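You operate a simulated robot arm through the tools that you are given. There is no shell and no other tool.

The job below is to be done with a simulated robot arm. You get a single attempt, and the scene is never put back.

Task
Mix into the green band, then run the blue tub to its mark.
Fine: lid shut, switch unlocked; stop the mixer in the counter's green band; the white mark.

It is judged by the outcome, as a careful person would: the job done as asked, and still so three seconds after it is handed in. It fails if anything else is knocked over, pushed out of place, dropped, spilled or broken. A push-on lid holds only when it is set on centred and level and pressed home; a screw cap is set on level and turned clockwise until tight.

Robot
A 6-joint arm with a four-finger gripper, fixed in place. Base frame: the origin is at the foot of the arm, x ahead of it, y to its left, z up. Lengths are in m, angles in degrees, forces in N, time in s.
With the tool pointing down near the work surface it reaches from about 0.44 to 0.78 m from the base axis. Its first joint turns from -166.0 to 166.0 degrees. Payload 3.67 kg.
Tool frame: the origin (TCP) lies between the finger pads and is the grasp point; the fingertips stand 0.028 m ahead of it; z points along the fingers, y is the line along which they close. Largest opening 0.112 m; the body of the gripper starts 0.073 m behind the TCP.
Orientation is that of the tool frame in the base frame, as a unit quaternion [w, x, y, z]. With the fingers straight down and closing along the base's y, the tool's x points along the base's -x, its y along +y and its z along -z.

Tools
- The arm moves only by the tool move_arm. Its arguments are lists of equal length, an entry for each row: "offset": the shift along the tool's x, y, z in units of 25 mm (1.0 is 25 mm), a list of three; "rotation": the turn, a rotation vector about the tool's x, y, z in units of 5 degrees (1.0 is 5 degrees), a list of three; "claw": the finger opening in m, from 0 to 0.112. In form: {"offset": [[tx, ty, tz], ...], "rotation": [[rx, ry, rz], ...], "claw": [claw, ...]}. A call has 1 to 20 rows; each row shifts and turns the commanded pose from where the row before left it, along the tool's axes as they then stand. A call with a number of a shift or a turn outside -1 to 1 is refused whole. Each row takes 0.2 s and may step no farther than 0.05 m and 8.6 degrees from the row before; otherwise, or with a gripper value out of range, the whole call is refused. A pose out of reach is approached as far as the arm can. The call stops where the force on the tool passes 90 N (or 10 N more than at its start, if that is more) or the arm is blocked; 0.2 s more then pass. Each finger halts on what it meets, pressing with about 28 N; the grip force reading is that of the motor and also rises with nothing between the fingers. The clock runs only during rows and for 0.2 s after the last one: add rows that do not move to give the fingers time. It gives the time, the measured TCP pose, the force on the tool (base axes), the opening and the grip force at its end, in the units of the frame above (readings bear some noise), with the torque about the TCP (base axes, N m) and any sound that the robot's microphone picked up.
- Cameras (640 x 400 px; columns grow to the right, rows downward): "scene" is fixed at [0.4053, -0.5091, 1.4611]; the picture's right is [1.00, 0.03, 0.00], its down [0.01, -0.37, -0.93] and it looks along [-0.03, 0.93, -0.37] (base axes); focal length 325 px, centre (320, 200). "wrist" rides on the gripper at [0.06, -0.018, -0.104] in the tool frame; the picture's right is [0.29, 0.96, 0.00], its down [-0.80, 0.24, -0.55] and it looks along [-0.53, 0.16, 0.83] (tool axes); focal length 234 px, centre (320, 200). There is no depth. A picture from a camera that has moved, and an enlarged one, comes with that camera's place and axes in the base frame and with its lens. The place of the scene camera against the robot may be out by one fixed shift of up to 0.012 m in any direction.
- camera(camera): a new picture of that camera. The clock stands still meanwhile.
- inspect(camera, box): a new picture of the part [left, top, right, bottom] of that camera's present view, enlarged. The clock stands still meanwhile.
- close_job(): hands the job in; it is judged then, once.

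Places have to be worked out from the pictures, the camera data and where the tool is seen. Open the gripper and draw the arm clear of the work before you hand the job in, unless the task says otherwise.

The tools are called after "Call:" as name(argument=value, ...) on one line, values as JSON. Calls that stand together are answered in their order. move_arm: Moves the arm, as the interface text tells. Its arguments: {"type":"object","properties":{"offset":{"type":"array"},"rotation":{"type":"array"},"claw":{"type":"array"}},"required":["offset","rotation","claw"]} The other tools are called the same way: camera (camera) takes a picture; inspect (camera, box) takes an enlarged picture of a part of a camera's view; close_job () hands the job in.

At the start:

```text
time: 0.0
position: [0.4211, 0.1486, 1.3196]
ee_rot: [0.0, 0.001, 1.0, 0.001]
force: [0.0, -0.4, -0.8]
wrist_torque: [0.01, 0.0, 0.01]
finger_gap: 0.112
finger_force: 0.1
```

scene: 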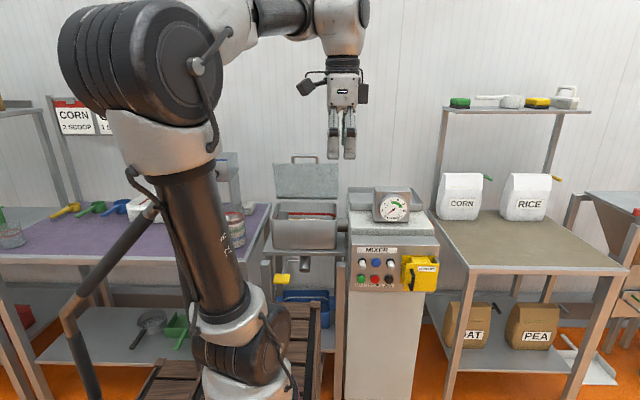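
wrist: 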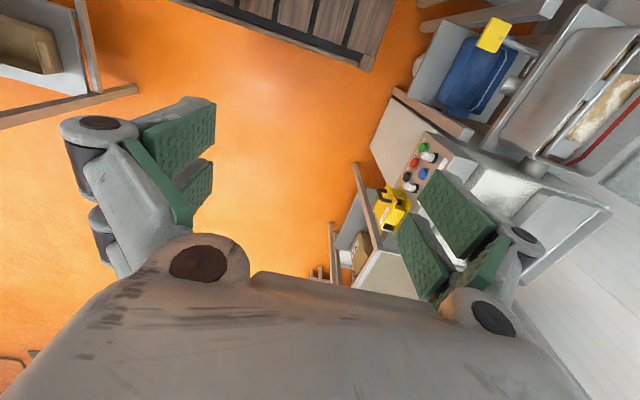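

I begin by looking closely at the mixer panel, the counter gauge and the tub from the scene camera before moving anything.

Call:
inspect(camera="scene", box=[340, 180, 450, 300])

Call:
inspect(camera="scene", box=[250, 140, 360, 340])

Call:
inspect(camera="scene", box=[0, 80, 270, 260])

Call:
inspect(camera="wrist", box=[340, 0, 640, 300])

```text
3.33 times, centred on (395, 240) of scene
camera zoom: at [0.4053, -0.5091, 1.4611], right [1.0, 0.03, 0.0], down [0.01, -0.37, -0.93], along [-0.03, 0.93, -0.37], focal length 1083 px, centre (70, 67)
```

zoom: 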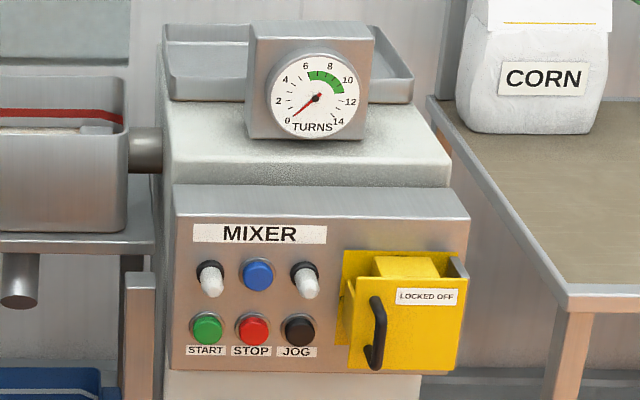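

```text
2.00 times, centred on (305, 240) of scene
camera zoom: at [0.4053, -0.5091, 1.4611], right [1.0, 0.03, 0.0], down [0.01, -0.37, -0.93], along [-0.03, 0.93, -0.37], focal length 650 px, centre (350, 120)
```

zoom: 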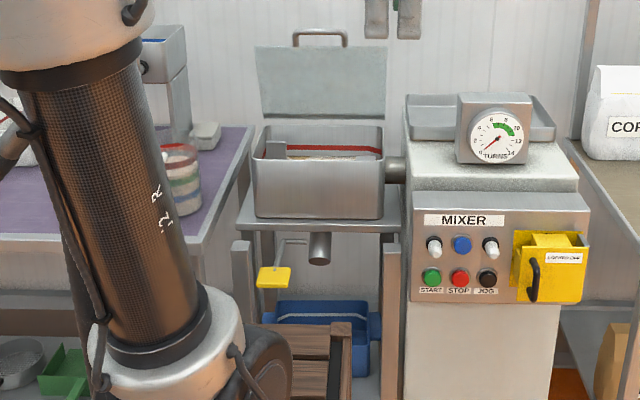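

```text
2.22 times, centred on (135, 170) of scene
camera zoom: at [0.4053, -0.5091, 1.4611], right [1.0, 0.03, 0.0], down [0.01, -0.37, -0.93], along [-0.03, 0.93, -0.37], focal length 722 px, centre (731, 267)
```

zoom: 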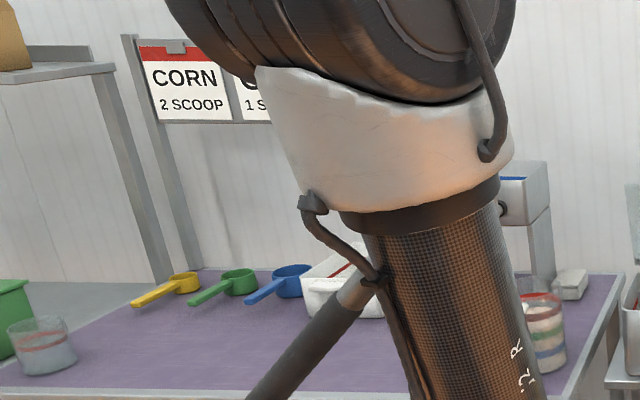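

```text
1.33 times, centred on (490, 150) of wrist
camera zoom: at [0.3616, 0.1298, 1.4225], right [-0.29, 0.96, 0.0], down [0.8, 0.24, 0.55], along [0.53, 0.16, -0.83], focal length 312 px, centre (93, 267)
```

zoom: 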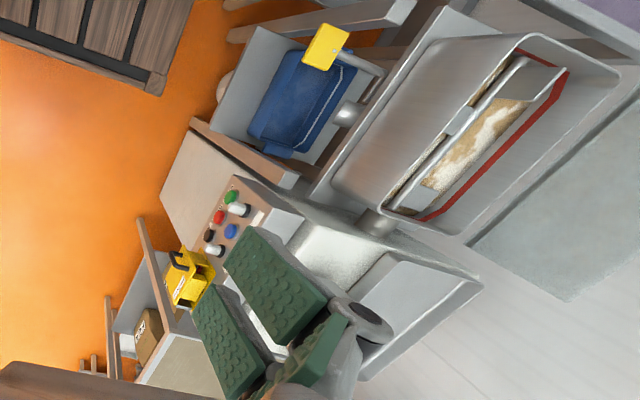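

The counter reads 0 with its green band about 7–10. The lid stands open at the back of the vessel, and a yellow "LOCKED OFF" cover sits on the switch. Triangulating gives the green START button near [0.52, 0.50, 0.75] and the yellow valve paddle near [0.22, 0.54, 0.72]. I turn the wrist so its camera faces the machine (+y) and stay high while I do it.

Call:
move_arm(offset=[[0, 0, 0], [0, 0, 0], [0, 0, 0], [0, 0, 0], [0, 0, 0], [0, 0, 0], [0, 0, 0], [0, 0, 0], [0, 0, 0], [0, 0, 0], [0, 0, 0], [0, 0, 0], [0, 0, 0], [0, 0, 0], [0, 0, 0], [0, 0, 0], [0, 0, 0], [0, 0, 0]], rotation=[[0, 0, -1], [0, 0, -1], [0, 0, -1], [0, 0, -1], [0, 0, -1], [0, 0, -1], [0, 0, -1], [0, 0, -1], [0, 0, -1], [0, 0, -1], [0, 0, -1], [0, 0, -1], [0, 0, -1], [0, 0, -1], [0, 0, -1], [0, 0, -1], [0, 0, -1], [0, 0, -1]], claw=[0.112, 0.112, 0.112, 0.112, 0.112, 0.112, 0.112, 0.112, 0.112, 0.112, 0.112, 0.112, 0.112, 0.112, 0.112, 0.112, 0.112, 0.112])

Call:
camera(camera="wrist")

Call:
camera(camera="scene")

```text
time: 3.8
position: [0.4226, 0.1485, 1.3194]
ee_rot: [-0.001, 0.707, -0.707, 0.0]
force: [-0.8, 0.3, -0.5]
wrist_torque: [0.0, 0.01, 0.01]
finger_gap: 0.1121
finger_force: 0.0
```

```text
taken
camera wrist: at [0.4401, 0.0882, 1.4221], right [-0.96, -0.29, 0.0], down [-0.24, 0.8, 0.56], along [-0.16, 0.53, -0.83], focal length 234 px, centre (320, 200)
```

wrist: 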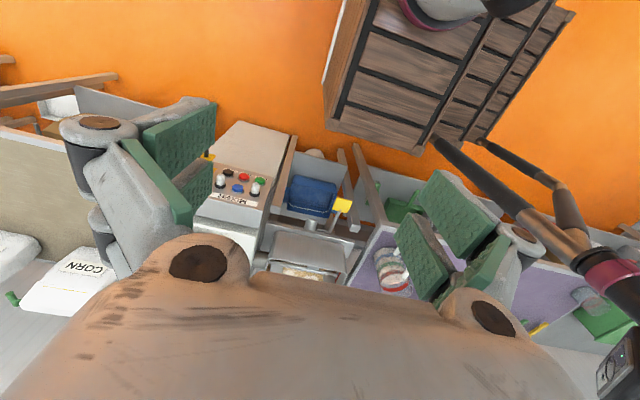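

```text
taken
```

scene: 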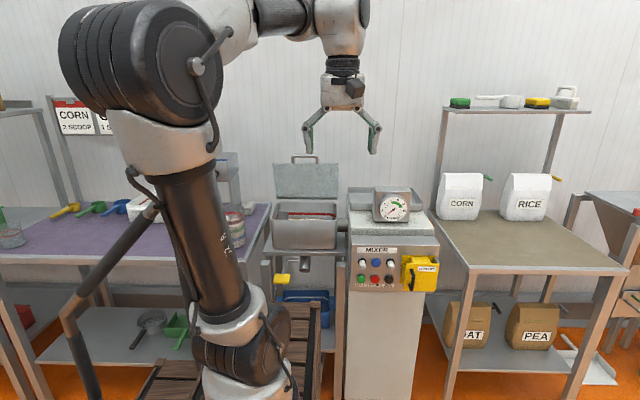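

The wrist picture is upside down this way round, so I turn the tool half a turn the other way. That way the camera will sit above the fingers once I pitch the tool toward the machine.

Call:
move_arm(offset=[[0, 0, 0], [0, 0, 0], [0, 0, 0], [0, 0, 0], [0, 0, 0], [0, 0, 0], [0, 0, 0], [0, 0, 0], [0, 0, 0], [0, 0, 0], [0, 0, 0], [0, 0, 0], [0, 0, 0], [0, 0, 0], [0, 0, 0], [0, 0, 0], [0, 0, 0], [0, 0, 0]], rotation=[[0, 0, 1], [0, 0, 1], [0, 0, 1], [0, 0, 1], [0, 0, 1], [0, 0, 1], [0, 0, 1], [0, 0, 1], [0, 0, 1], [0, 0, 1], [0, 0, 1], [0, 0, 1], [0, 0, 1], [0, 0, 1], [0, 0, 1], [0, 0, 1], [0, 0, 1], [0, 0, 1]], claw=[0.112, 0.112, 0.112, 0.112, 0.112, 0.112, 0.112, 0.112, 0.112, 0.112, 0.112, 0.112, 0.112, 0.112, 0.112, 0.112, 0.112, 0.112])

Call:
move_arm(offset=[[0, 0, 0], [0, 0, 0], [0, 0, 0], [0, 0, 0], [0, 0, 0], [0, 0, 0], [0, 0, 0], [0, 0, 0], [0, 0, 0], [0, 0, 0], [0, 0, 0], [0, 0, 0], [0, 0, 0], [0, 0, 0], [0, 0, 0], [0, 0, 0], [0, 0, 0], [0, 0, 0]], rotation=[[0, 0, 1], [0, 0, 1], [0, 0, 1], [0, 0, 1], [0, 0, 1], [0, 0, 1], [0, 0, 1], [0, 0, 1], [0, 0, 1], [0, 0, 1], [0, 0, 1], [0, 0, 1], [0, 0, 1], [0, 0, 1], [0, 0, 1], [0, 0, 1], [0, 0, 1], [0, 0, 1]], claw=[0.112, 0.112, 0.112, 0.112, 0.112, 0.112, 0.112, 0.112, 0.112, 0.112, 0.112, 0.112, 0.112, 0.112, 0.112, 0.112, 0.112, 0.112])

Call:
camera(camera="scene")

```text
time: 7.6
position: [0.42, 0.148, 1.3214]
ee_rot: [0.0, 0.0, 1.0, 0.001]
force: [0.2, -0.3, 0.4]
wrist_torque: [0.01, -0.03, -0.02]
finger_gap: 0.1121
finger_force: 0.0
```

```text
time: 11.4
position: [0.421, 0.1484, 1.3208]
ee_rot: [-0.001, 0.708, 0.706, 0.0]
force: [1.2, 0.7, -0.5]
wrist_torque: [0.01, -0.02, -0.01]
finger_gap: 0.112
finger_force: 0.1
```

```text
taken
```

scene: 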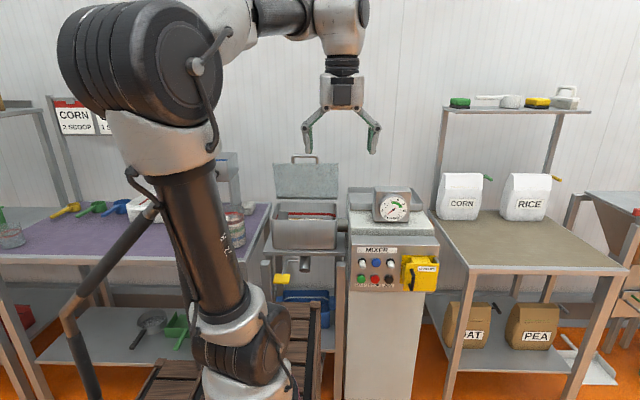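

The tool now has its x axis toward +y. I pitch it up about its y axis so the fingers point at the machine.

Call:
move_arm(offset=[[0, 0, 0], [0, 0, 0], [0, 0, 0], [0, 0, 0], [0, 0, 0], [0, 0, 0], [0, 0, 0], [0, 0, 0], [0, 0, 0], [0, 0, 0], [0, 0, 0], [0, 0, 0], [0, 0, 0], [0, 0, 0]], rotation=[[0, 1, 0], [0, 1, 0], [0, 1, 0], [0, 1, 0], [0, 1, 0], [0, 1, 0], [0, 1, 0], [0, 1, 0], [0, 1, 0], [0, 1, 0], [0, 1, 0], [0, 1, 0], [0, 1, 0], [0, 1, 0]], claw=[0.112, 0.112, 0.112, 0.112, 0.112, 0.112, 0.112, 0.112, 0.112, 0.112, 0.112, 0.112, 0.112, 0.112])

Call:
camera(camera="scene")

Call:
camera(camera="wrist")

```text
time: 14.4
position: [0.4215, 0.149, 1.3203]
ee_rot: [-0.406, 0.578, 0.579, 0.406]
force: [-0.4, -0.9, 0.1]
wrist_torque: [0.0, 0.01, 0.02]
finger_gap: 0.1122
finger_force: 0.1
```

```text
taken
```

scene: 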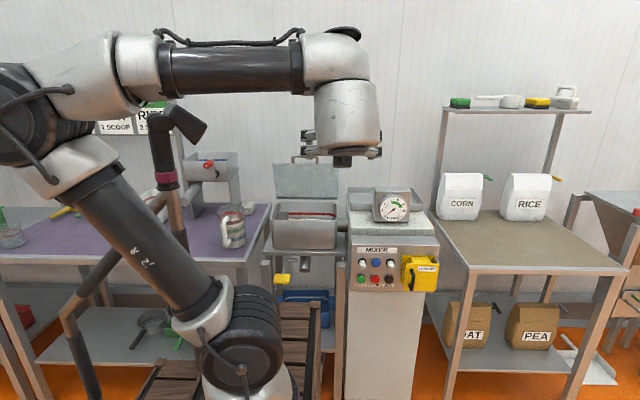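

```text
taken
camera wrist: at [0.4033, 0.0706, 1.4106], right [0.96, 0.1, 0.27], down [0.24, -0.79, -0.56], along [0.16, 0.6, -0.78], focal length 234 px, centre (320, 200)
```

wrist: 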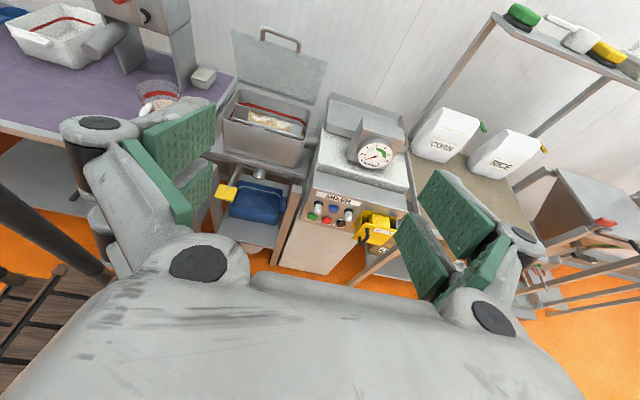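

This is a good overview from the wrist. I enlarge the vessel with its lid, the panel and the tub.

Call:
inspect(camera="wrist", box=[210, 20, 340, 120])

Call:
inspect(camera="wrist", box=[290, 130, 420, 270])

Call:
inspect(camera="wrist", box=[200, 100, 320, 260])

```text
4.00 times, centred on (275, 70) of wrist
camera zoom: at [0.4033, 0.0706, 1.4106], right [0.96, 0.1, 0.27], down [0.24, -0.79, -0.56], along [0.16, 0.6, -0.78], focal length 937 px, centre (500, 720)
```

zoom: 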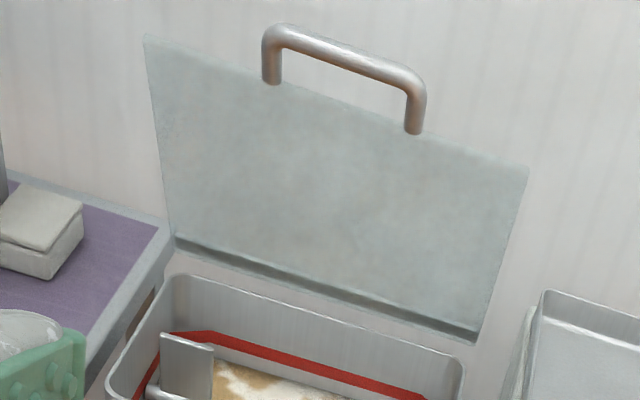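

```text
2.86 times, centred on (355, 200) of wrist
camera zoom: at [0.4033, 0.0706, 1.4106], right [0.96, 0.1, 0.27], down [0.24, -0.79, -0.56], along [0.16, 0.6, -0.78], focal length 669 px, centre (220, 200)
```

zoom: 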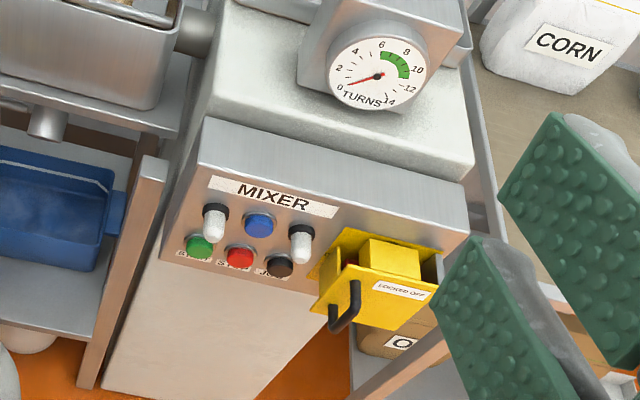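

```text
2.50 times, centred on (260, 180) of wrist
camera zoom: at [0.4033, 0.0706, 1.4106], right [0.96, 0.1, 0.27], down [0.24, -0.79, -0.56], along [0.16, 0.6, -0.78], focal length 585 px, centre (470, 250)
```

zoom: 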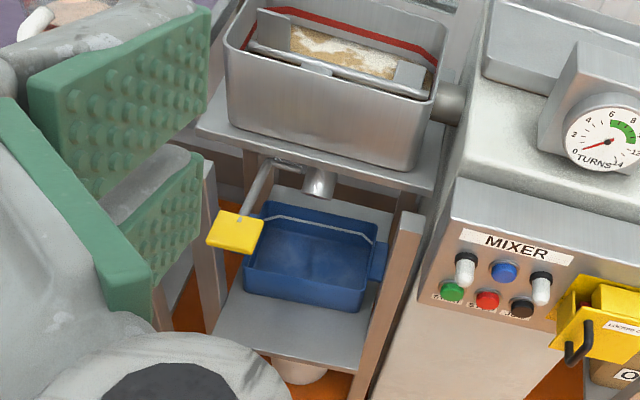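

The guard on the switch needs a closer look, and so does the lid handle, which sticks out from the lid's free edge. I level the tool to point straight at the panel and come down in front of it, well clear.

Call:
move_arm(offset=[[0, 0, 0], [0, 0, 0], [0, 0, 0], [0, 0, 0], [-1, 0.3, 0], [-1, 0.3, 0], [-1, 0.3, 0], [-1, 0.3, 0], [-1, 0.3, 0], [-1, 0.3, 0], [-1, 0.3, 0], [-1, 0.3, 0], [-1, 0.3, 0], [-1, 0.3, 0], [-1, 0.3, 0], [-1, 0.3, 0], [-1, 0.3, 0], [-1, 0.3, 0]], rotation=[[0, 1, 0], [0, 1, 0], [0, 1, 0], [0, 1, 0], [0, 0, 0], [0, 0, 0], [0, 0, 0], [0, 0, 0], [0, 0, 0], [0, 0, 0], [0, 0, 0], [0, 0, 0], [0, 0, 0], [0, 0, 0], [0, 0, 0], [0, 0, 0], [0, 0, 0], [0, 0, 0]], claw=[0.112, 0.112, 0.112, 0.112, 0.112, 0.112, 0.112, 0.112, 0.112, 0.112, 0.112, 0.112, 0.112, 0.112, 0.112, 0.112, 0.112, 0.112])

Call:
camera(camera="wrist")

Call:
camera(camera="scene")

```text
time: 18.2
position: [0.5364, 0.1485, 0.9717]
ee_rot: [0.501, -0.499, -0.499, -0.5]
force: [-0.6, 0.1, -0.1]
wrist_torque: [0.01, -0.01, -0.02]
finger_gap: 0.1119
finger_force: 0.1
out of reach, approached as far as the arm can: row 10, 11, 12
```

```text
taken
camera wrist: at [0.5176, 0.0436, 1.0312], right [0.96, 0.0, 0.29], down [0.24, -0.55, -0.8], along [0.16, 0.83, -0.53], focal length 234 px, centre (320, 200)
```

wrist: 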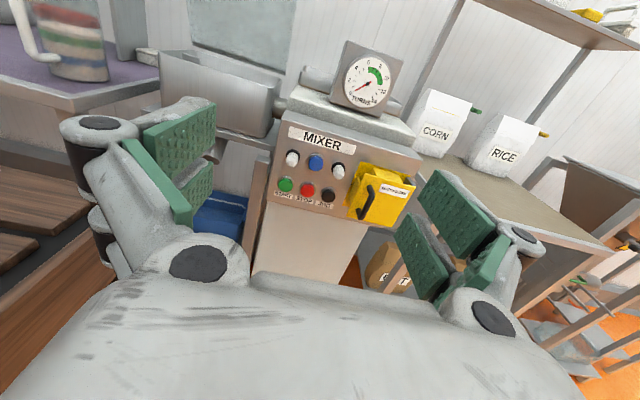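

```text
taken
```

scene: 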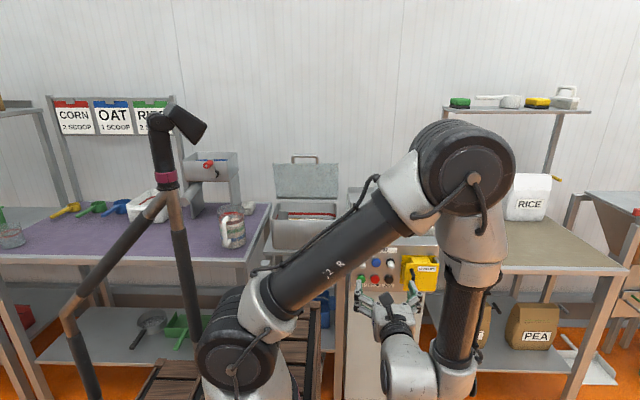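

The arm changed posture on the way (elbow now right), but it arrived cleanly in front of the panel. I enlarge the panel, switch guard and gauge.

Call:
inspect(camera="wrist", box=[330, 140, 430, 240])

Call:
inspect(camera="wrist", box=[260, 110, 360, 220])

Call:
inspect(camera="scene", box=[380, 240, 450, 300])

Call:
inspect(camera="scene", box=[260, 140, 350, 260])

```text
4.00 times, centred on (380, 190) of wrist
camera zoom: at [0.5176, 0.0436, 1.0312], right [0.96, 0.0, 0.29], down [0.24, -0.55, -0.8], along [0.16, 0.83, -0.53], focal length 937 px, centre (80, 240)
```

zoom: 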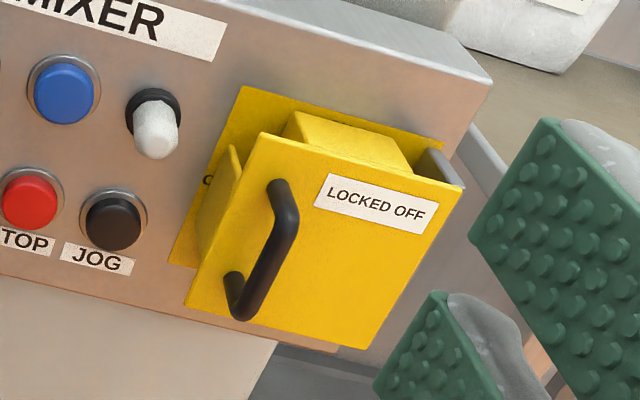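

```text
3.64 times, centred on (310, 165) of wrist
camera zoom: at [0.5176, 0.0436, 1.0312], right [0.96, 0.0, 0.29], down [0.24, -0.55, -0.8], along [0.16, 0.83, -0.53], focal length 852 px, centre (356, 327)
```

zoom: 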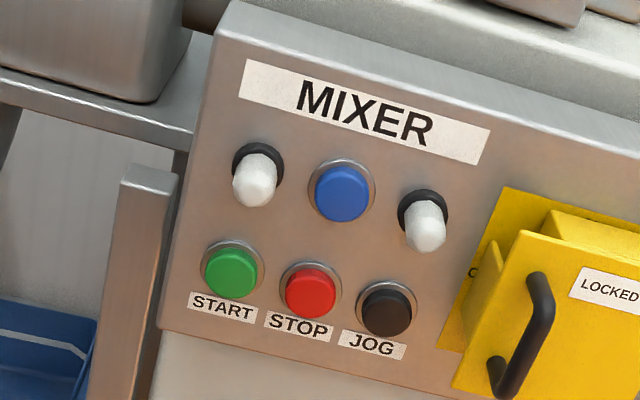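

```text
6.67 times, centred on (415, 270) of scene
camera zoom: at [0.4053, -0.5091, 1.4611], right [1.0, 0.03, 0.0], down [0.01, -0.37, -0.93], along [-0.03, 0.93, -0.37], focal length 2166 px, centre (-313, -267)
```

zoom: 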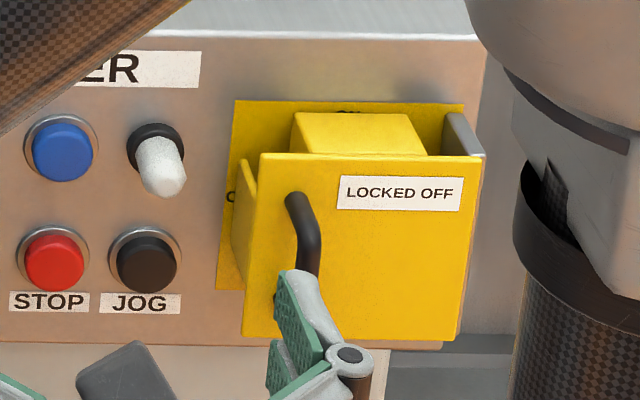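

```text
3.33 times, centred on (305, 200) of scene
camera zoom: at [0.4053, -0.5091, 1.4611], right [1.0, 0.03, 0.0], down [0.01, -0.37, -0.93], along [-0.03, 0.93, -0.37], focal length 1083 px, centre (370, 200)
```

zoom: 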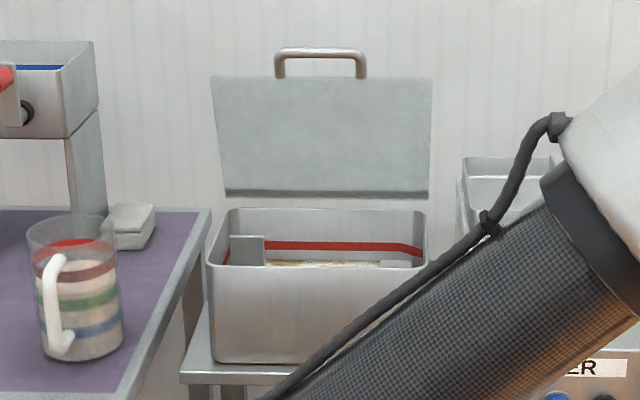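

Reading the panel: it is vertical at y≈0.50, with START at about [0.519, 0.498, 0.758], STOP at [0.570, 0.498, 0.758] and JOG at [0.620, 0.498, 0.759]. The yellow guard is a hinged door. Its black vertical pull is at about [0.68, 0.42, 0.805] and its hinge is on the right. I go closer to the pull to measure it.

Call:
move_arm(offset=[[-0.84, 0.715, 0.6], [-0.84, 0.715, 0.6], [-0.84, 0.715, 0.6], [-0.84, 0.715, 0.6], [-0.84, 0.715, 0.6], [-0.84, 0.715, 0.6], [-0.84, 0.715, 0.6], [-0.84, 0.715, 0.6]], rotation=[[0, 0, 0], [0, 0, 0], [0, 0, 0], [0, 0, 0], [0, 0, 0], [0, 0, 0], [0, 0, 0], [0, 0, 0]], claw=[0.1, 0.09, 0.08, 0.07, 0.06, 0.06, 0.06, 0.06])

Call:
camera(camera="wrist")

Call:
camera(camera="scene")

```text
time: 20.0
position: [0.6798, 0.2705, 0.8062]
ee_rot: [-0.5, 0.5, 0.5, 0.5]
force: [0.7, 0.6, 0.2]
wrist_torque: [-0.02, 0.03, -0.03]
finger_gap: 0.0601
finger_force: 0.1
```

```text
taken
camera wrist: at [0.662, 0.166, 0.8647], right [0.96, 0.0, 0.29], down [0.24, -0.55, -0.8], along [0.16, 0.83, -0.53], focal length 234 px, centre (320, 200)
```

wrist: 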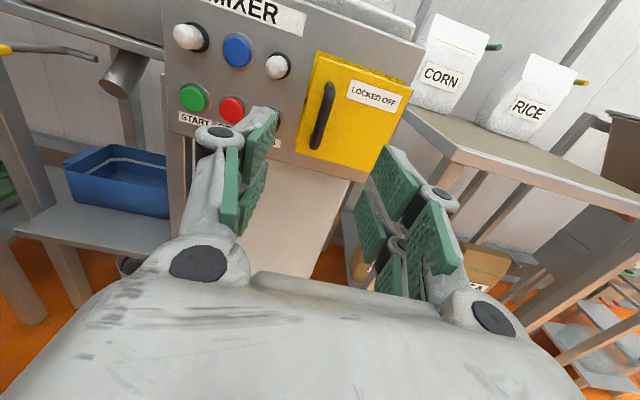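

```text
taken
```

scene: 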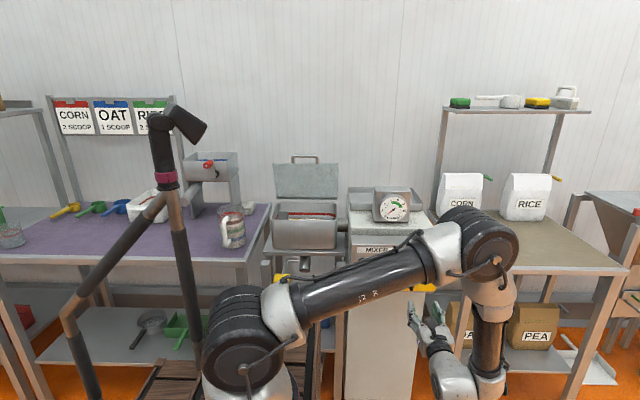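

Now I enlarge the guard to measure the pull, and the tub to see the white mark.

Call:
inspect(camera="wrist", box=[270, 30, 430, 190])

Call:
inspect(camera="wrist", box=[0, 20, 180, 240])

```text
2.50 times, centred on (350, 110) of wrist
camera zoom: at [0.662, 0.166, 0.8647], right [0.96, 0.0, 0.29], down [0.24, -0.55, -0.8], along [0.16, 0.83, -0.53], focal length 585 px, centre (245, 425)
```

zoom: 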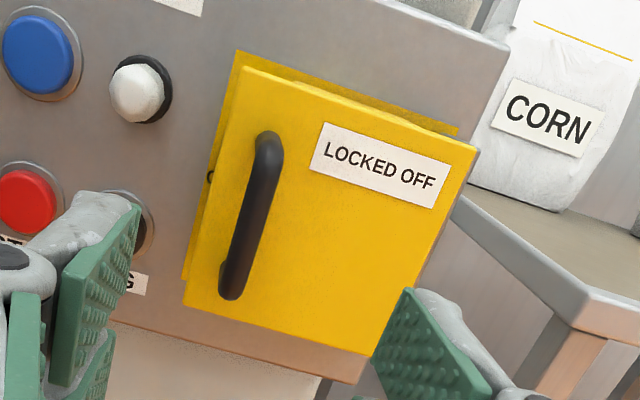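

```text
1.82 times, centred on (90, 130) of wrist
camera zoom: at [0.662, 0.166, 0.8647], right [0.96, 0.0, 0.29], down [0.24, -0.55, -0.8], along [0.16, 0.83, -0.53], focal length 426 px, centre (738, 327)
```

zoom: 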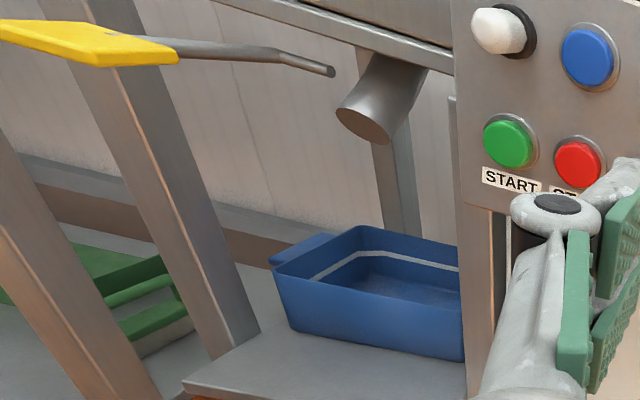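

The guard's pull bar is at x≈0.682, y≈0.424, spanning z 0.768–0.836. The door face is at y≈0.447 and its hinge near x≈0.77. I advance straight to y≈0.408 so the fingers straddle the bar, then check before closing.

Call:
move_arm(offset=[[0, 0, 1], [0, 0, 1], [0, 0, 1], [-0.1, 0.05, 1], [-0.1, 0.05, 0.9], [0, 0, 0.6]], rotation=[[0, 0, 0], [0, 0, 0], [0, 0, 0], [0, 0, 0], [0, 0, 0], [0, 0, 0]], claw=[0.055, 0.055, 0.055, 0.05, 0.05, 0.05])

Call:
camera(camera="wrist")

Call:
inspect(camera="scene", box=[370, 220, 470, 320])

```text
time: 21.4
position: [0.6837, 0.4084, 0.7997]
ee_rot: [-0.501, 0.5, 0.499, 0.501]
force: [0.1, 0.2, 0.6]
wrist_torque: [-0.03, -0.02, 0.03]
finger_gap: 0.05
finger_force: 0.1
```

```text
taken
camera wrist: at [0.6652, 0.3031, 0.8588], right [0.96, 0.0, 0.29], down [0.24, -0.55, -0.8], along [0.16, 0.83, -0.53], focal length 234 px, centre (320, 200)
```

wrist: 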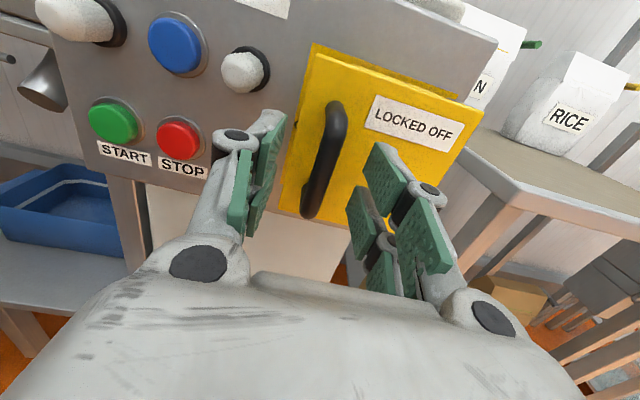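

```text
4.00 times, centred on (420, 270) of scene
camera zoom: at [0.4053, -0.5091, 1.4611], right [1.0, 0.03, 0.0], down [0.01, -0.37, -0.93], along [-0.03, 0.93, -0.37], focal length 1300 px, centre (-80, -80)
```

zoom: 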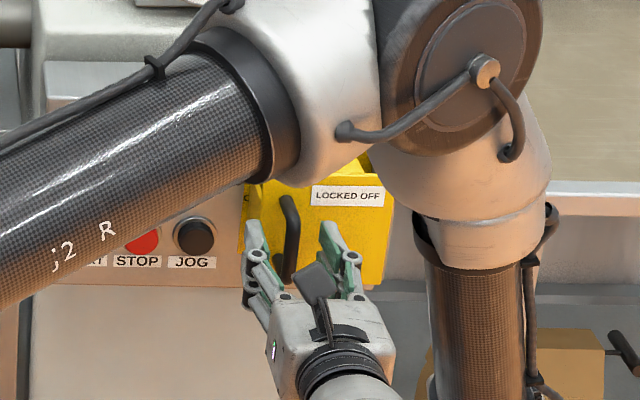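

The bar sits between the two fingers at mid-height. I close on it.

Call:
move_arm(offset=[[0, 0, 0], [0, 0, 0], [0, 0, 0]], rotation=[[0, 0, 0], [0, 0, 0], [0, 0, 0]], claw=[0.02, 0.0, 0.0])

Call:
camera(camera="wrist")

```text
time: 22.2
position: [0.6849, 0.4088, 0.8007]
ee_rot: [-0.5, 0.5, 0.5, 0.5]
force: [9.4, 6.4, -0.4]
wrist_torque: [-0.42, -0.02, -0.18]
finger_gap: 0.0114
finger_force: 45.6
```

```text
taken
camera wrist: at [0.6657, 0.3033, 0.8589], right [0.96, 0.0, 0.29], down [0.24, -0.55, -0.8], along [0.16, 0.83, -0.53], focal length 234 px, centre (320, 200)
```

wrist: 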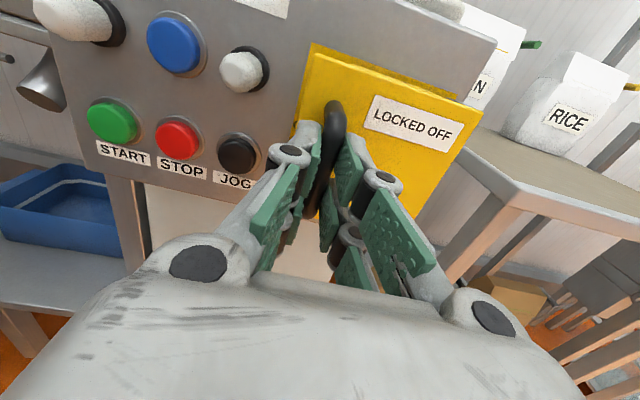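

The bar is gripped (gap 11.4 mm). I pull the door open along its arc about the hinge, first about 20°, watching the force.

Call:
move_arm(offset=[[0, 0.1, -0.3], [0, 0.13, -0.3], [0, 0.16, -0.28], [0, 0.17, -0.27]], rotation=[[0, 0, 0], [0, 0, 0], [0, 0, 0], [0, 0, 0]], claw=[0.0, 0.0, 0.0, 0.0])

Call:
camera(camera="wrist")

```text
time: 23.2
position: [0.6938, 0.3779, 0.7995]
ee_rot: [0.501, -0.5, -0.5, -0.499]
force: [0.4, -0.8, -0.4]
wrist_torque: [0.01, -0.02, -0.06]
finger_gap: 0.0003
finger_force: 35.1
```

```text
taken
camera wrist: at [0.6767, 0.2736, 0.8592], right [0.96, 0.0, 0.28], down [0.24, -0.55, -0.8], along [0.16, 0.83, -0.53], focal length 234 px, centre (320, 200)
```

wrist: 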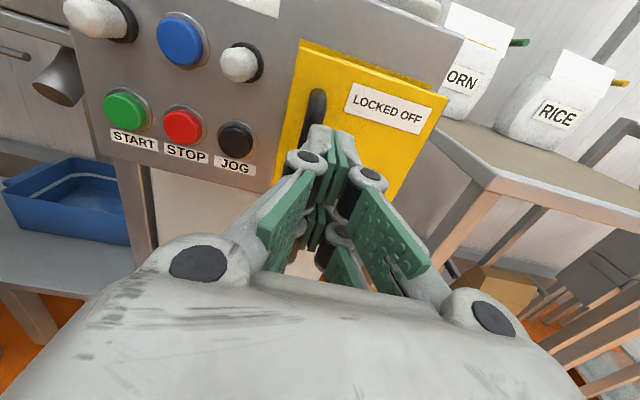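

The fingers slipped off the bar. I look closely at whether the door moved at all and how it is held.

Call:
inspect(camera="wrist", box=[250, 20, 470, 210])

Call:
inspect(camera="scene", box=[380, 240, 450, 300])

```text
2.11 times, centred on (360, 115) of wrist
camera zoom: at [0.6767, 0.2736, 0.8592], right [0.96, 0.0, 0.28], down [0.24, -0.55, -0.8], along [0.16, 0.83, -0.53], focal length 493 px, centre (236, 379)
```

zoom: 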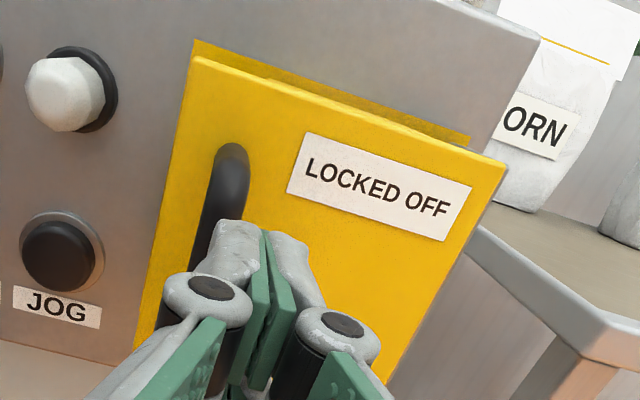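

```text
6.67 times, centred on (415, 270) of scene
camera zoom: at [0.4053, -0.5091, 1.4611], right [1.0, 0.03, 0.0], down [0.01, -0.37, -0.93], along [-0.03, 0.93, -0.37], focal length 2166 px, centre (-313, -267)
```

zoom: 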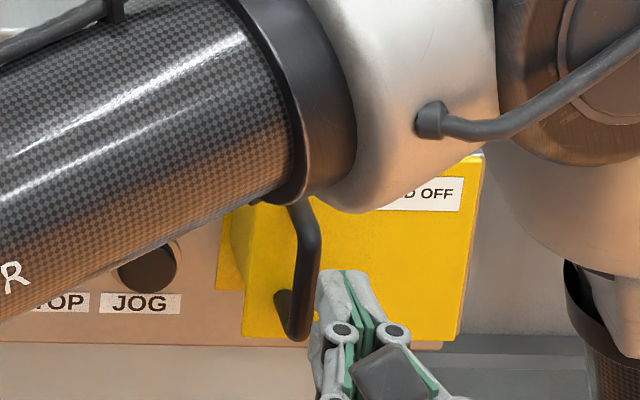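

The door did not visibly move, so the grip simply slid off. I'll reopen, go a little deeper (tips almost at the door face) and grip again. Then I'll pull in very small steps to read which way it resists.

Call:
move_arm(offset=[[0, 0, 0], [0, 0, 0], [0, -0.3, 0.4], [0, 0, 0.6], [0, 0, 0.4], [0, 0, 0], [0, 0, 0], [0, 0, 0]], rotation=[[0, 0, 0], [0, 0, 0], [0, 0, 0], [0, 0, 0], [0, 0, 0], [0, 0, 0], [0, 0, 0], [0, 0, 0]], claw=[0.05, 0.05, 0.05, 0.05, 0.05, 0.02, 0.0, 0.0])

Call:
move_arm(offset=[[0, 0, -0.08]], rotation=[[0, 0, 0]], claw=[0.0])

Call:
move_arm(offset=[[0, 0, -0.08]], rotation=[[0, 0, 0]], claw=[0.0])

Call:
camera(camera="wrist")

```text
time: 25.0
position: [0.6857, 0.413, 0.8018]
ee_rot: [0.501, -0.5, -0.5, -0.499]
force: [-18.7, -8.8, -6.5]
wrist_torque: [0.31, -0.99, 0.69]
finger_gap: 0.0111
finger_force: 44.9
```

```text
time: 25.4
position: [0.6889, 0.4123, 0.8021]
ee_rot: [-0.5, 0.5, 0.5, 0.501]
force: [-13.5, 2.4, -13.5]
wrist_torque: [-0.11, -1.33, 1.16]
finger_gap: 0.011
finger_force: 44.8
```

```text
time: 25.8
position: [0.6897, 0.4099, 0.8014]
ee_rot: [-0.5, 0.501, 0.5, 0.5]
force: [1.2, 16.5, -22.2]
wrist_torque: [-0.66, -1.55, 1.22]
finger_gap: 0.0116
finger_force: 45.1
```

```text
taken
camera wrist: at [0.6711, 0.306, 0.8602], right [0.96, 0.0, 0.29], down [0.24, -0.56, -0.8], along [0.16, 0.83, -0.53], focal length 234 px, centre (320, 200)
```

wrist: 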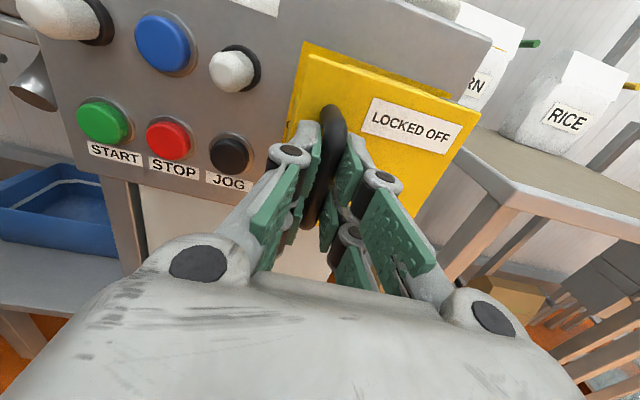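

The force along −y is now about 16 N with a downward component of about −22 N. I look closely to see whether the door is moving and in which direction.

Call:
inspect(camera="wrist", box=[270, 20, 500, 230])

Call:
inspect(camera="scene", box=[380, 230, 460, 310])

```text
1.90 times, centred on (385, 125) of wrist
camera zoom: at [0.6711, 0.306, 0.8602], right [0.96, 0.0, 0.29], down [0.24, -0.56, -0.8], along [0.16, 0.83, -0.53], focal length 446 px, centre (196, 343)
```

zoom: 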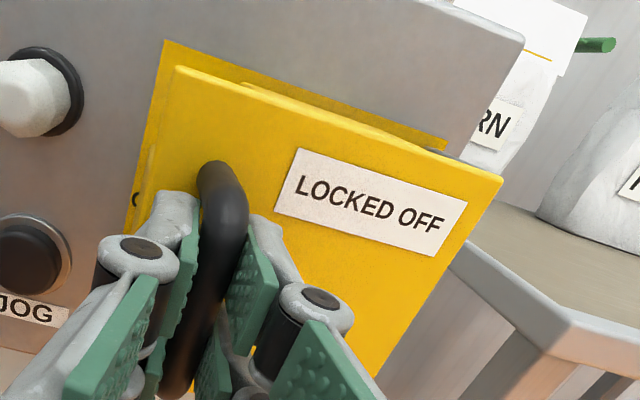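

```text
5.00 times, centred on (420, 270) of scene
camera zoom: at [0.4053, -0.5091, 1.4611], right [1.0, 0.03, 0.0], down [0.01, -0.37, -0.93], along [-0.03, 0.93, -0.37], focal length 1624 px, centre (-180, -150)
```

zoom: 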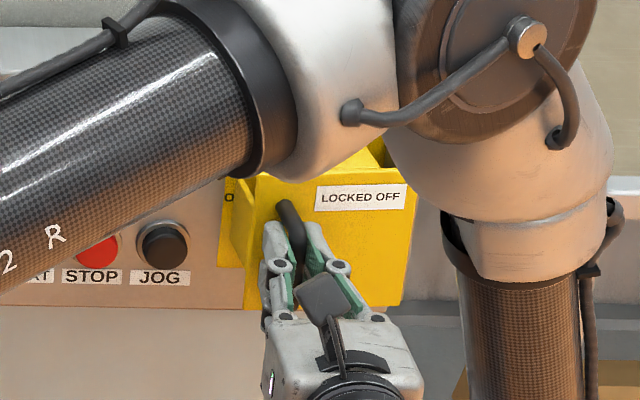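

The label has shifted about 5 mm to the right in the scene view as the x force relaxed, which suggests the guard slides sideways. I test with a small move toward +x while keeping the grip.

Call:
move_arm(offset=[[0, 0.1, 0.1], [0, 0.2, 0]], rotation=[[0, 0, 0], [0, 0, 0]], claw=[0.0, 0.0])

Call:
inspect(camera="scene", box=[380, 230, 460, 310])

Call:
inspect(camera="wrist", box=[270, 20, 500, 230])

```text
time: 26.4
position: [0.6905, 0.4109, 0.8015]
ee_rot: [0.503, -0.498, -0.502, -0.497]
force: [-51.8, -43.3, -11.2]
wrist_torque: [-0.07, -1.89, 0.53]
finger_gap: 0.0112
finger_force: 45.3
```

```text
5.00 times, centred on (420, 270) of scene
camera zoom: at [0.4053, -0.5091, 1.4611], right [1.0, 0.03, 0.0], down [0.01, -0.37, -0.93], along [-0.03, 0.93, -0.37], focal length 1624 px, centre (-180, -150)
```

zoom: 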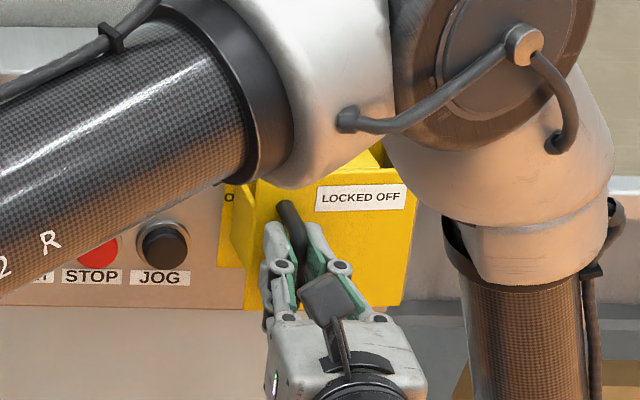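

```text
1.90 times, centred on (385, 125) of wrist
camera zoom: at [0.6732, 0.3055, 0.8599], right [0.96, 0.01, 0.28], down [0.24, -0.55, -0.8], along [0.15, 0.83, -0.53], focal length 446 px, centre (196, 343)
```

zoom: 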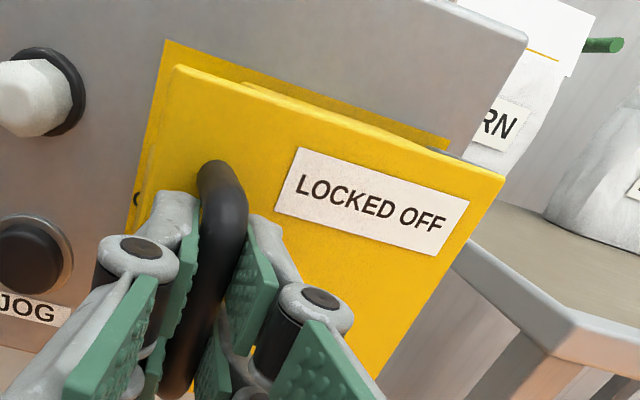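

Pushing +x is stiff (−52 N), so it does not slide. The scene view shows the left edge out by about 8–10 mm with the right edge fixed, so it is a right-hinged door with some holding resistance. I relax the x push and keep pulling outward in small steps along the arc.

Call:
move_arm(offset=[[0, -0.2, -0.1], [0, 0, -0.1], [0, 0, -0.08]], rotation=[[0, 0, 0], [0, 0, 0], [0, 0, 0]], claw=[0.0, 0.0, 0.0])

Call:
inspect(camera="wrist", box=[270, 20, 500, 230])

```text
time: 27.2
position: [0.6925, 0.4062, 0.7998]
ee_rot: [-0.498, 0.501, 0.499, 0.501]
force: [15.0, 31.8, -34.1]
wrist_torque: [-0.94, -0.95, 1.25]
finger_gap: 0.0112
finger_force: 44.7
```

```text
1.90 times, centred on (385, 125) of wrist
camera zoom: at [0.6748, 0.3015, 0.8592], right [0.96, -0.01, 0.29], down [0.24, -0.56, -0.8], along [0.16, 0.83, -0.53], focal length 446 px, centre (196, 343)
```

zoom: 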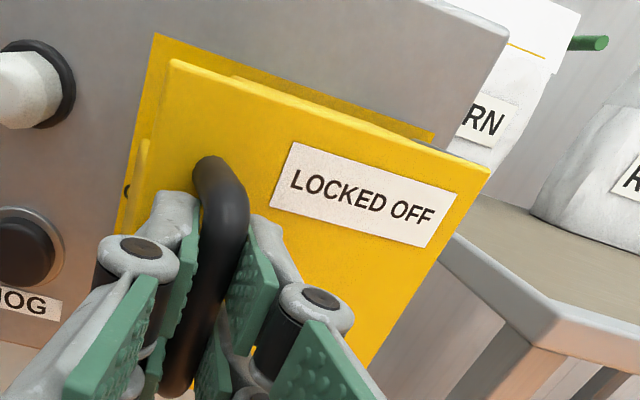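

The door is opening about the right-hand hinge: the left edge is separating from the back plate, at about 32 N of pull. I follow the arc, easing +x and slightly down to relieve the side loads.

Call:
move_arm(offset=[[-0.06, 0.08, -0.08], [-0.06, 0.08, -0.1]], rotation=[[0, 0, 0], [0, 0, 0]], claw=[0.0, 0.0])

Call:
move_arm(offset=[[0, 0.06, -0.12], [0, 0.06, -0.12]], rotation=[[0, 0, 0], [0, 0, 0]], claw=[0.0, 0.0])

Call:
inspect(camera="wrist", box=[270, 20, 500, 230])

```text
time: 27.8
position: [0.6965, 0.4032, 0.8005]
ee_rot: [-0.501, 0.498, 0.499, 0.502]
force: [20.9, 43.3, -3.1]
wrist_torque: [-0.12, -0.24, 1.44]
finger_gap: 0.0117
finger_force: 45.1
```

```text
time: 28.4
position: [0.7025, 0.3957, 0.8]
ee_rot: [-0.5, 0.498, 0.498, 0.504]
force: [41.5, 59.1, 16.0]
wrist_torque: [0.47, 0.13, 0.32]
finger_gap: 0.0131
finger_force: 45.0
```

```text
1.90 times, centred on (385, 125) of wrist
camera zoom: at [0.6823, 0.2901, 0.858], right [0.96, -0.01, 0.29], down [0.24, -0.55, -0.8], along [0.17, 0.83, -0.52], focal length 446 px, centre (196, 343)
```

zoom: 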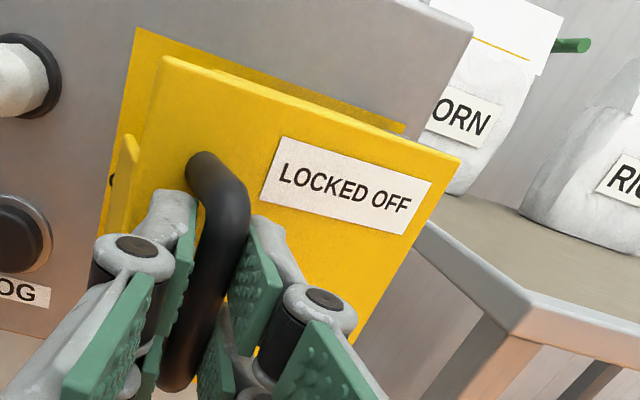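

Nearly all of that force is radial, toward a hinge at about (0.772, 0.492), with only about 5 N tangential. The hinge is nearer the panel than I assumed. I correct the arc and continue, yawing the gripper slightly with the door.

Call:
move_arm(offset=[[0, 0.4, -0.05], [0, 0.3, -0.14], [0, 0.3, -0.2]], rotation=[[0, 0, 0], [0.5, 0, 0], [0.5, 0, 0]], claw=[0.0, 0.0, 0.0])

Call:
inspect(camera="wrist", box=[250, 20, 480, 230])

```text
time: 29.2
position: [0.7183, 0.3826, 0.7994]
ee_rot: [0.525, -0.475, -0.522, -0.475]
force: [-35.7, 1.6, 33.6]
wrist_torque: [0.8, 0.34, 4.08]
finger_gap: 0.0131
finger_force: 44.9
```

```text
1.90 times, centred on (365, 125) of wrist
camera zoom: at [0.7094, 0.2775, 0.8582], right [0.95, 0.09, 0.29], down [0.29, -0.53, -0.8], along [0.08, 0.85, -0.53], focal length 446 px, centre (234, 343)
```

zoom: 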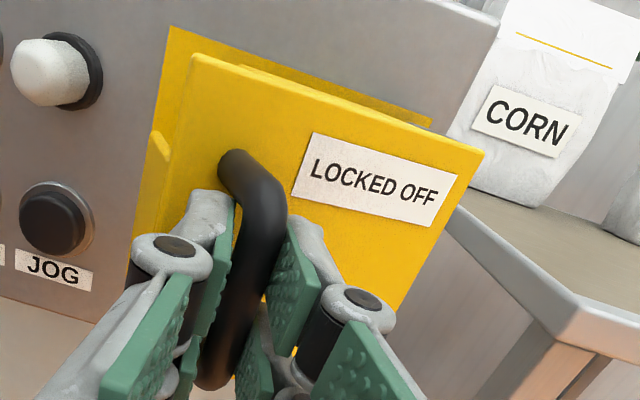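

The torque about z (4 N·m) shows the bar wants to turn with the door rather than in my pads, so I yaw the gripper further with the door to relieve it.

Call:
move_arm(offset=[[0.06, 0, 0], [0.06, 0, 0], [0, 0, 0]], rotation=[[0.8, 0, 0], [0.8, 0, 0], [0.8, 0, 0]], claw=[0.0, 0.0, 0.0])

Call:
camera(camera="wrist")

Call:
camera(camera="scene")

```text
time: 30.0
position: [0.7225, 0.383, 0.7993]
ee_rot: [0.569, -0.42, -0.569, -0.42]
force: [-6.5, -25.1, -11.2]
wrist_torque: [-0.32, -0.74, -0.56]
finger_gap: 0.0172
finger_force: 45.0
```

```text
taken
camera wrist: at [0.736, 0.2779, 0.859], right [0.92, 0.28, 0.29], down [0.39, -0.46, -0.8], along [-0.09, 0.84, -0.53], focal length 234 px, centre (320, 200)
```

wrist: 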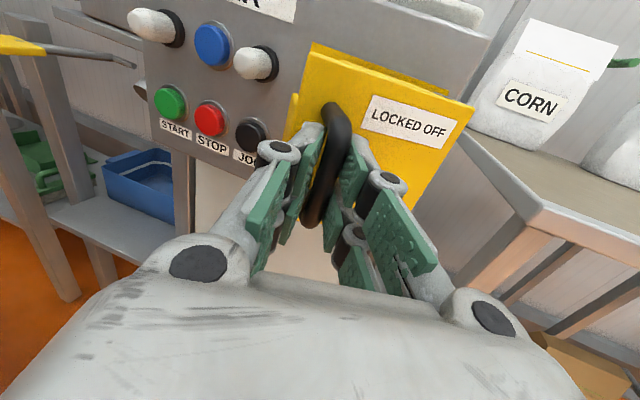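

```text
taken
```

scene: 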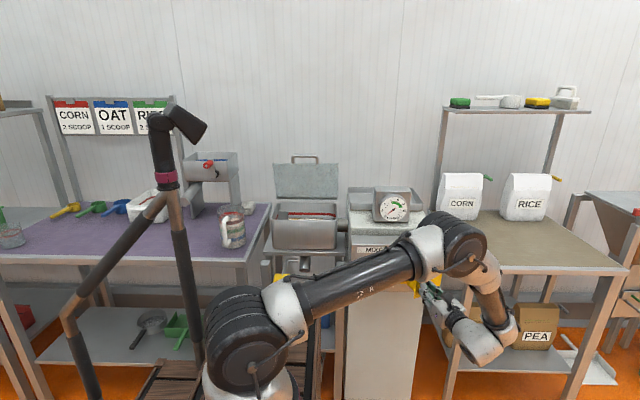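

Loads are relieved. I continue around the hinge, yawing 5° per step to stay aligned with the door.

Call:
move_arm(offset=[[0, 0.33, -0.29], [0, 0.32, -0.27], [0, 0.32, -0.28]], rotation=[[1, 0, 0], [1, 0, 0], [1, 0, 0]], claw=[0.0, 0.0, 0.0])

Call:
camera(camera="wrist")

```text
time: 30.8
position: [0.7527, 0.3733, 0.8]
ee_rot: [0.619, -0.342, -0.619, -0.342]
force: [-0.1, -25.8, -21.2]
wrist_torque: [0.3, -0.2, -0.71]
finger_gap: 0.0171
finger_force: 45.1
```

```text
taken
camera wrist: at [0.7929, 0.2746, 0.8586], right [0.81, 0.51, 0.29], down [0.5, -0.34, -0.8], along [-0.31, 0.79, -0.53], focal length 234 px, centre (320, 200)
```

wrist: 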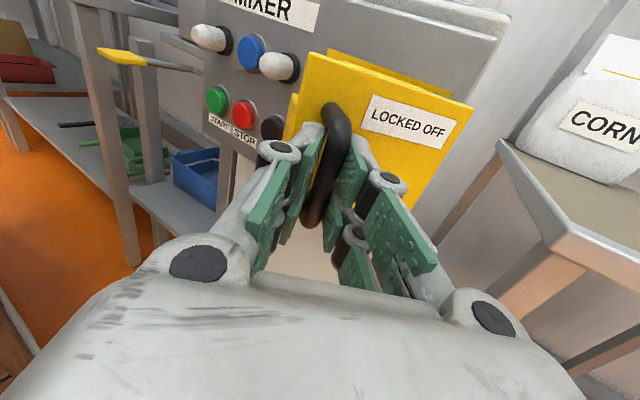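

The door follows nicely, now roughly 35–40° open. I continue.

Call:
move_arm(offset=[[-0.04, 0.32, -0.3], [0, 0.32, -0.28], [0, 0.32, -0.28]], rotation=[[1, 0, 0], [1, 0, 0], [1, 0, 0]], claw=[0.0, 0.0, 0.0])

Call:
camera(camera="wrist")

Call:
camera(camera="scene")

```text
time: 31.6
position: [0.7851, 0.3724, 0.7998]
ee_rot: [0.659, -0.258, -0.657, -0.259]
force: [9.9, -11.3, -3.4]
wrist_torque: [0.66, 0.07, -1.09]
finger_gap: 0.0171
finger_force: 45.6
```

```text
taken
camera wrist: at [0.8486, 0.2863, 0.8585], right [0.65, 0.7, 0.29], down [0.57, -0.2, -0.8], along [-0.5, 0.69, -0.53], focal length 234 px, centre (320, 200)
```

wrist: 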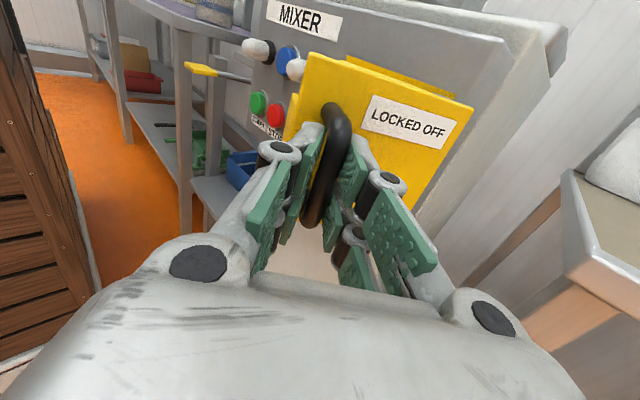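

```text
taken
```

scene: 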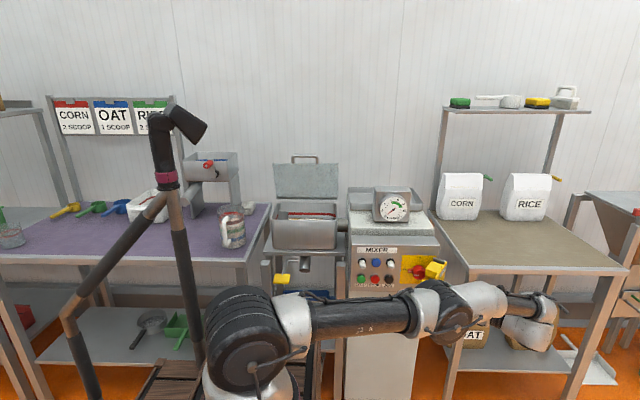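

The guard is about 55° open and a red knob shows behind it. I enlarge the scene view.

Call:
inspect(camera="scene", box=[380, 230, 460, 310])

```text
5.00 times, centred on (420, 270) of scene
camera zoom: at [0.4053, -0.5091, 1.4611], right [1.0, 0.03, 0.0], down [0.01, -0.37, -0.93], along [-0.03, 0.93, -0.37], focal length 1624 px, centre (-180, -150)
```

zoom: 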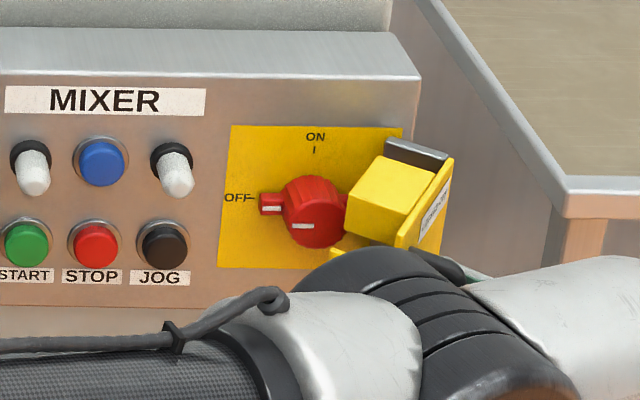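

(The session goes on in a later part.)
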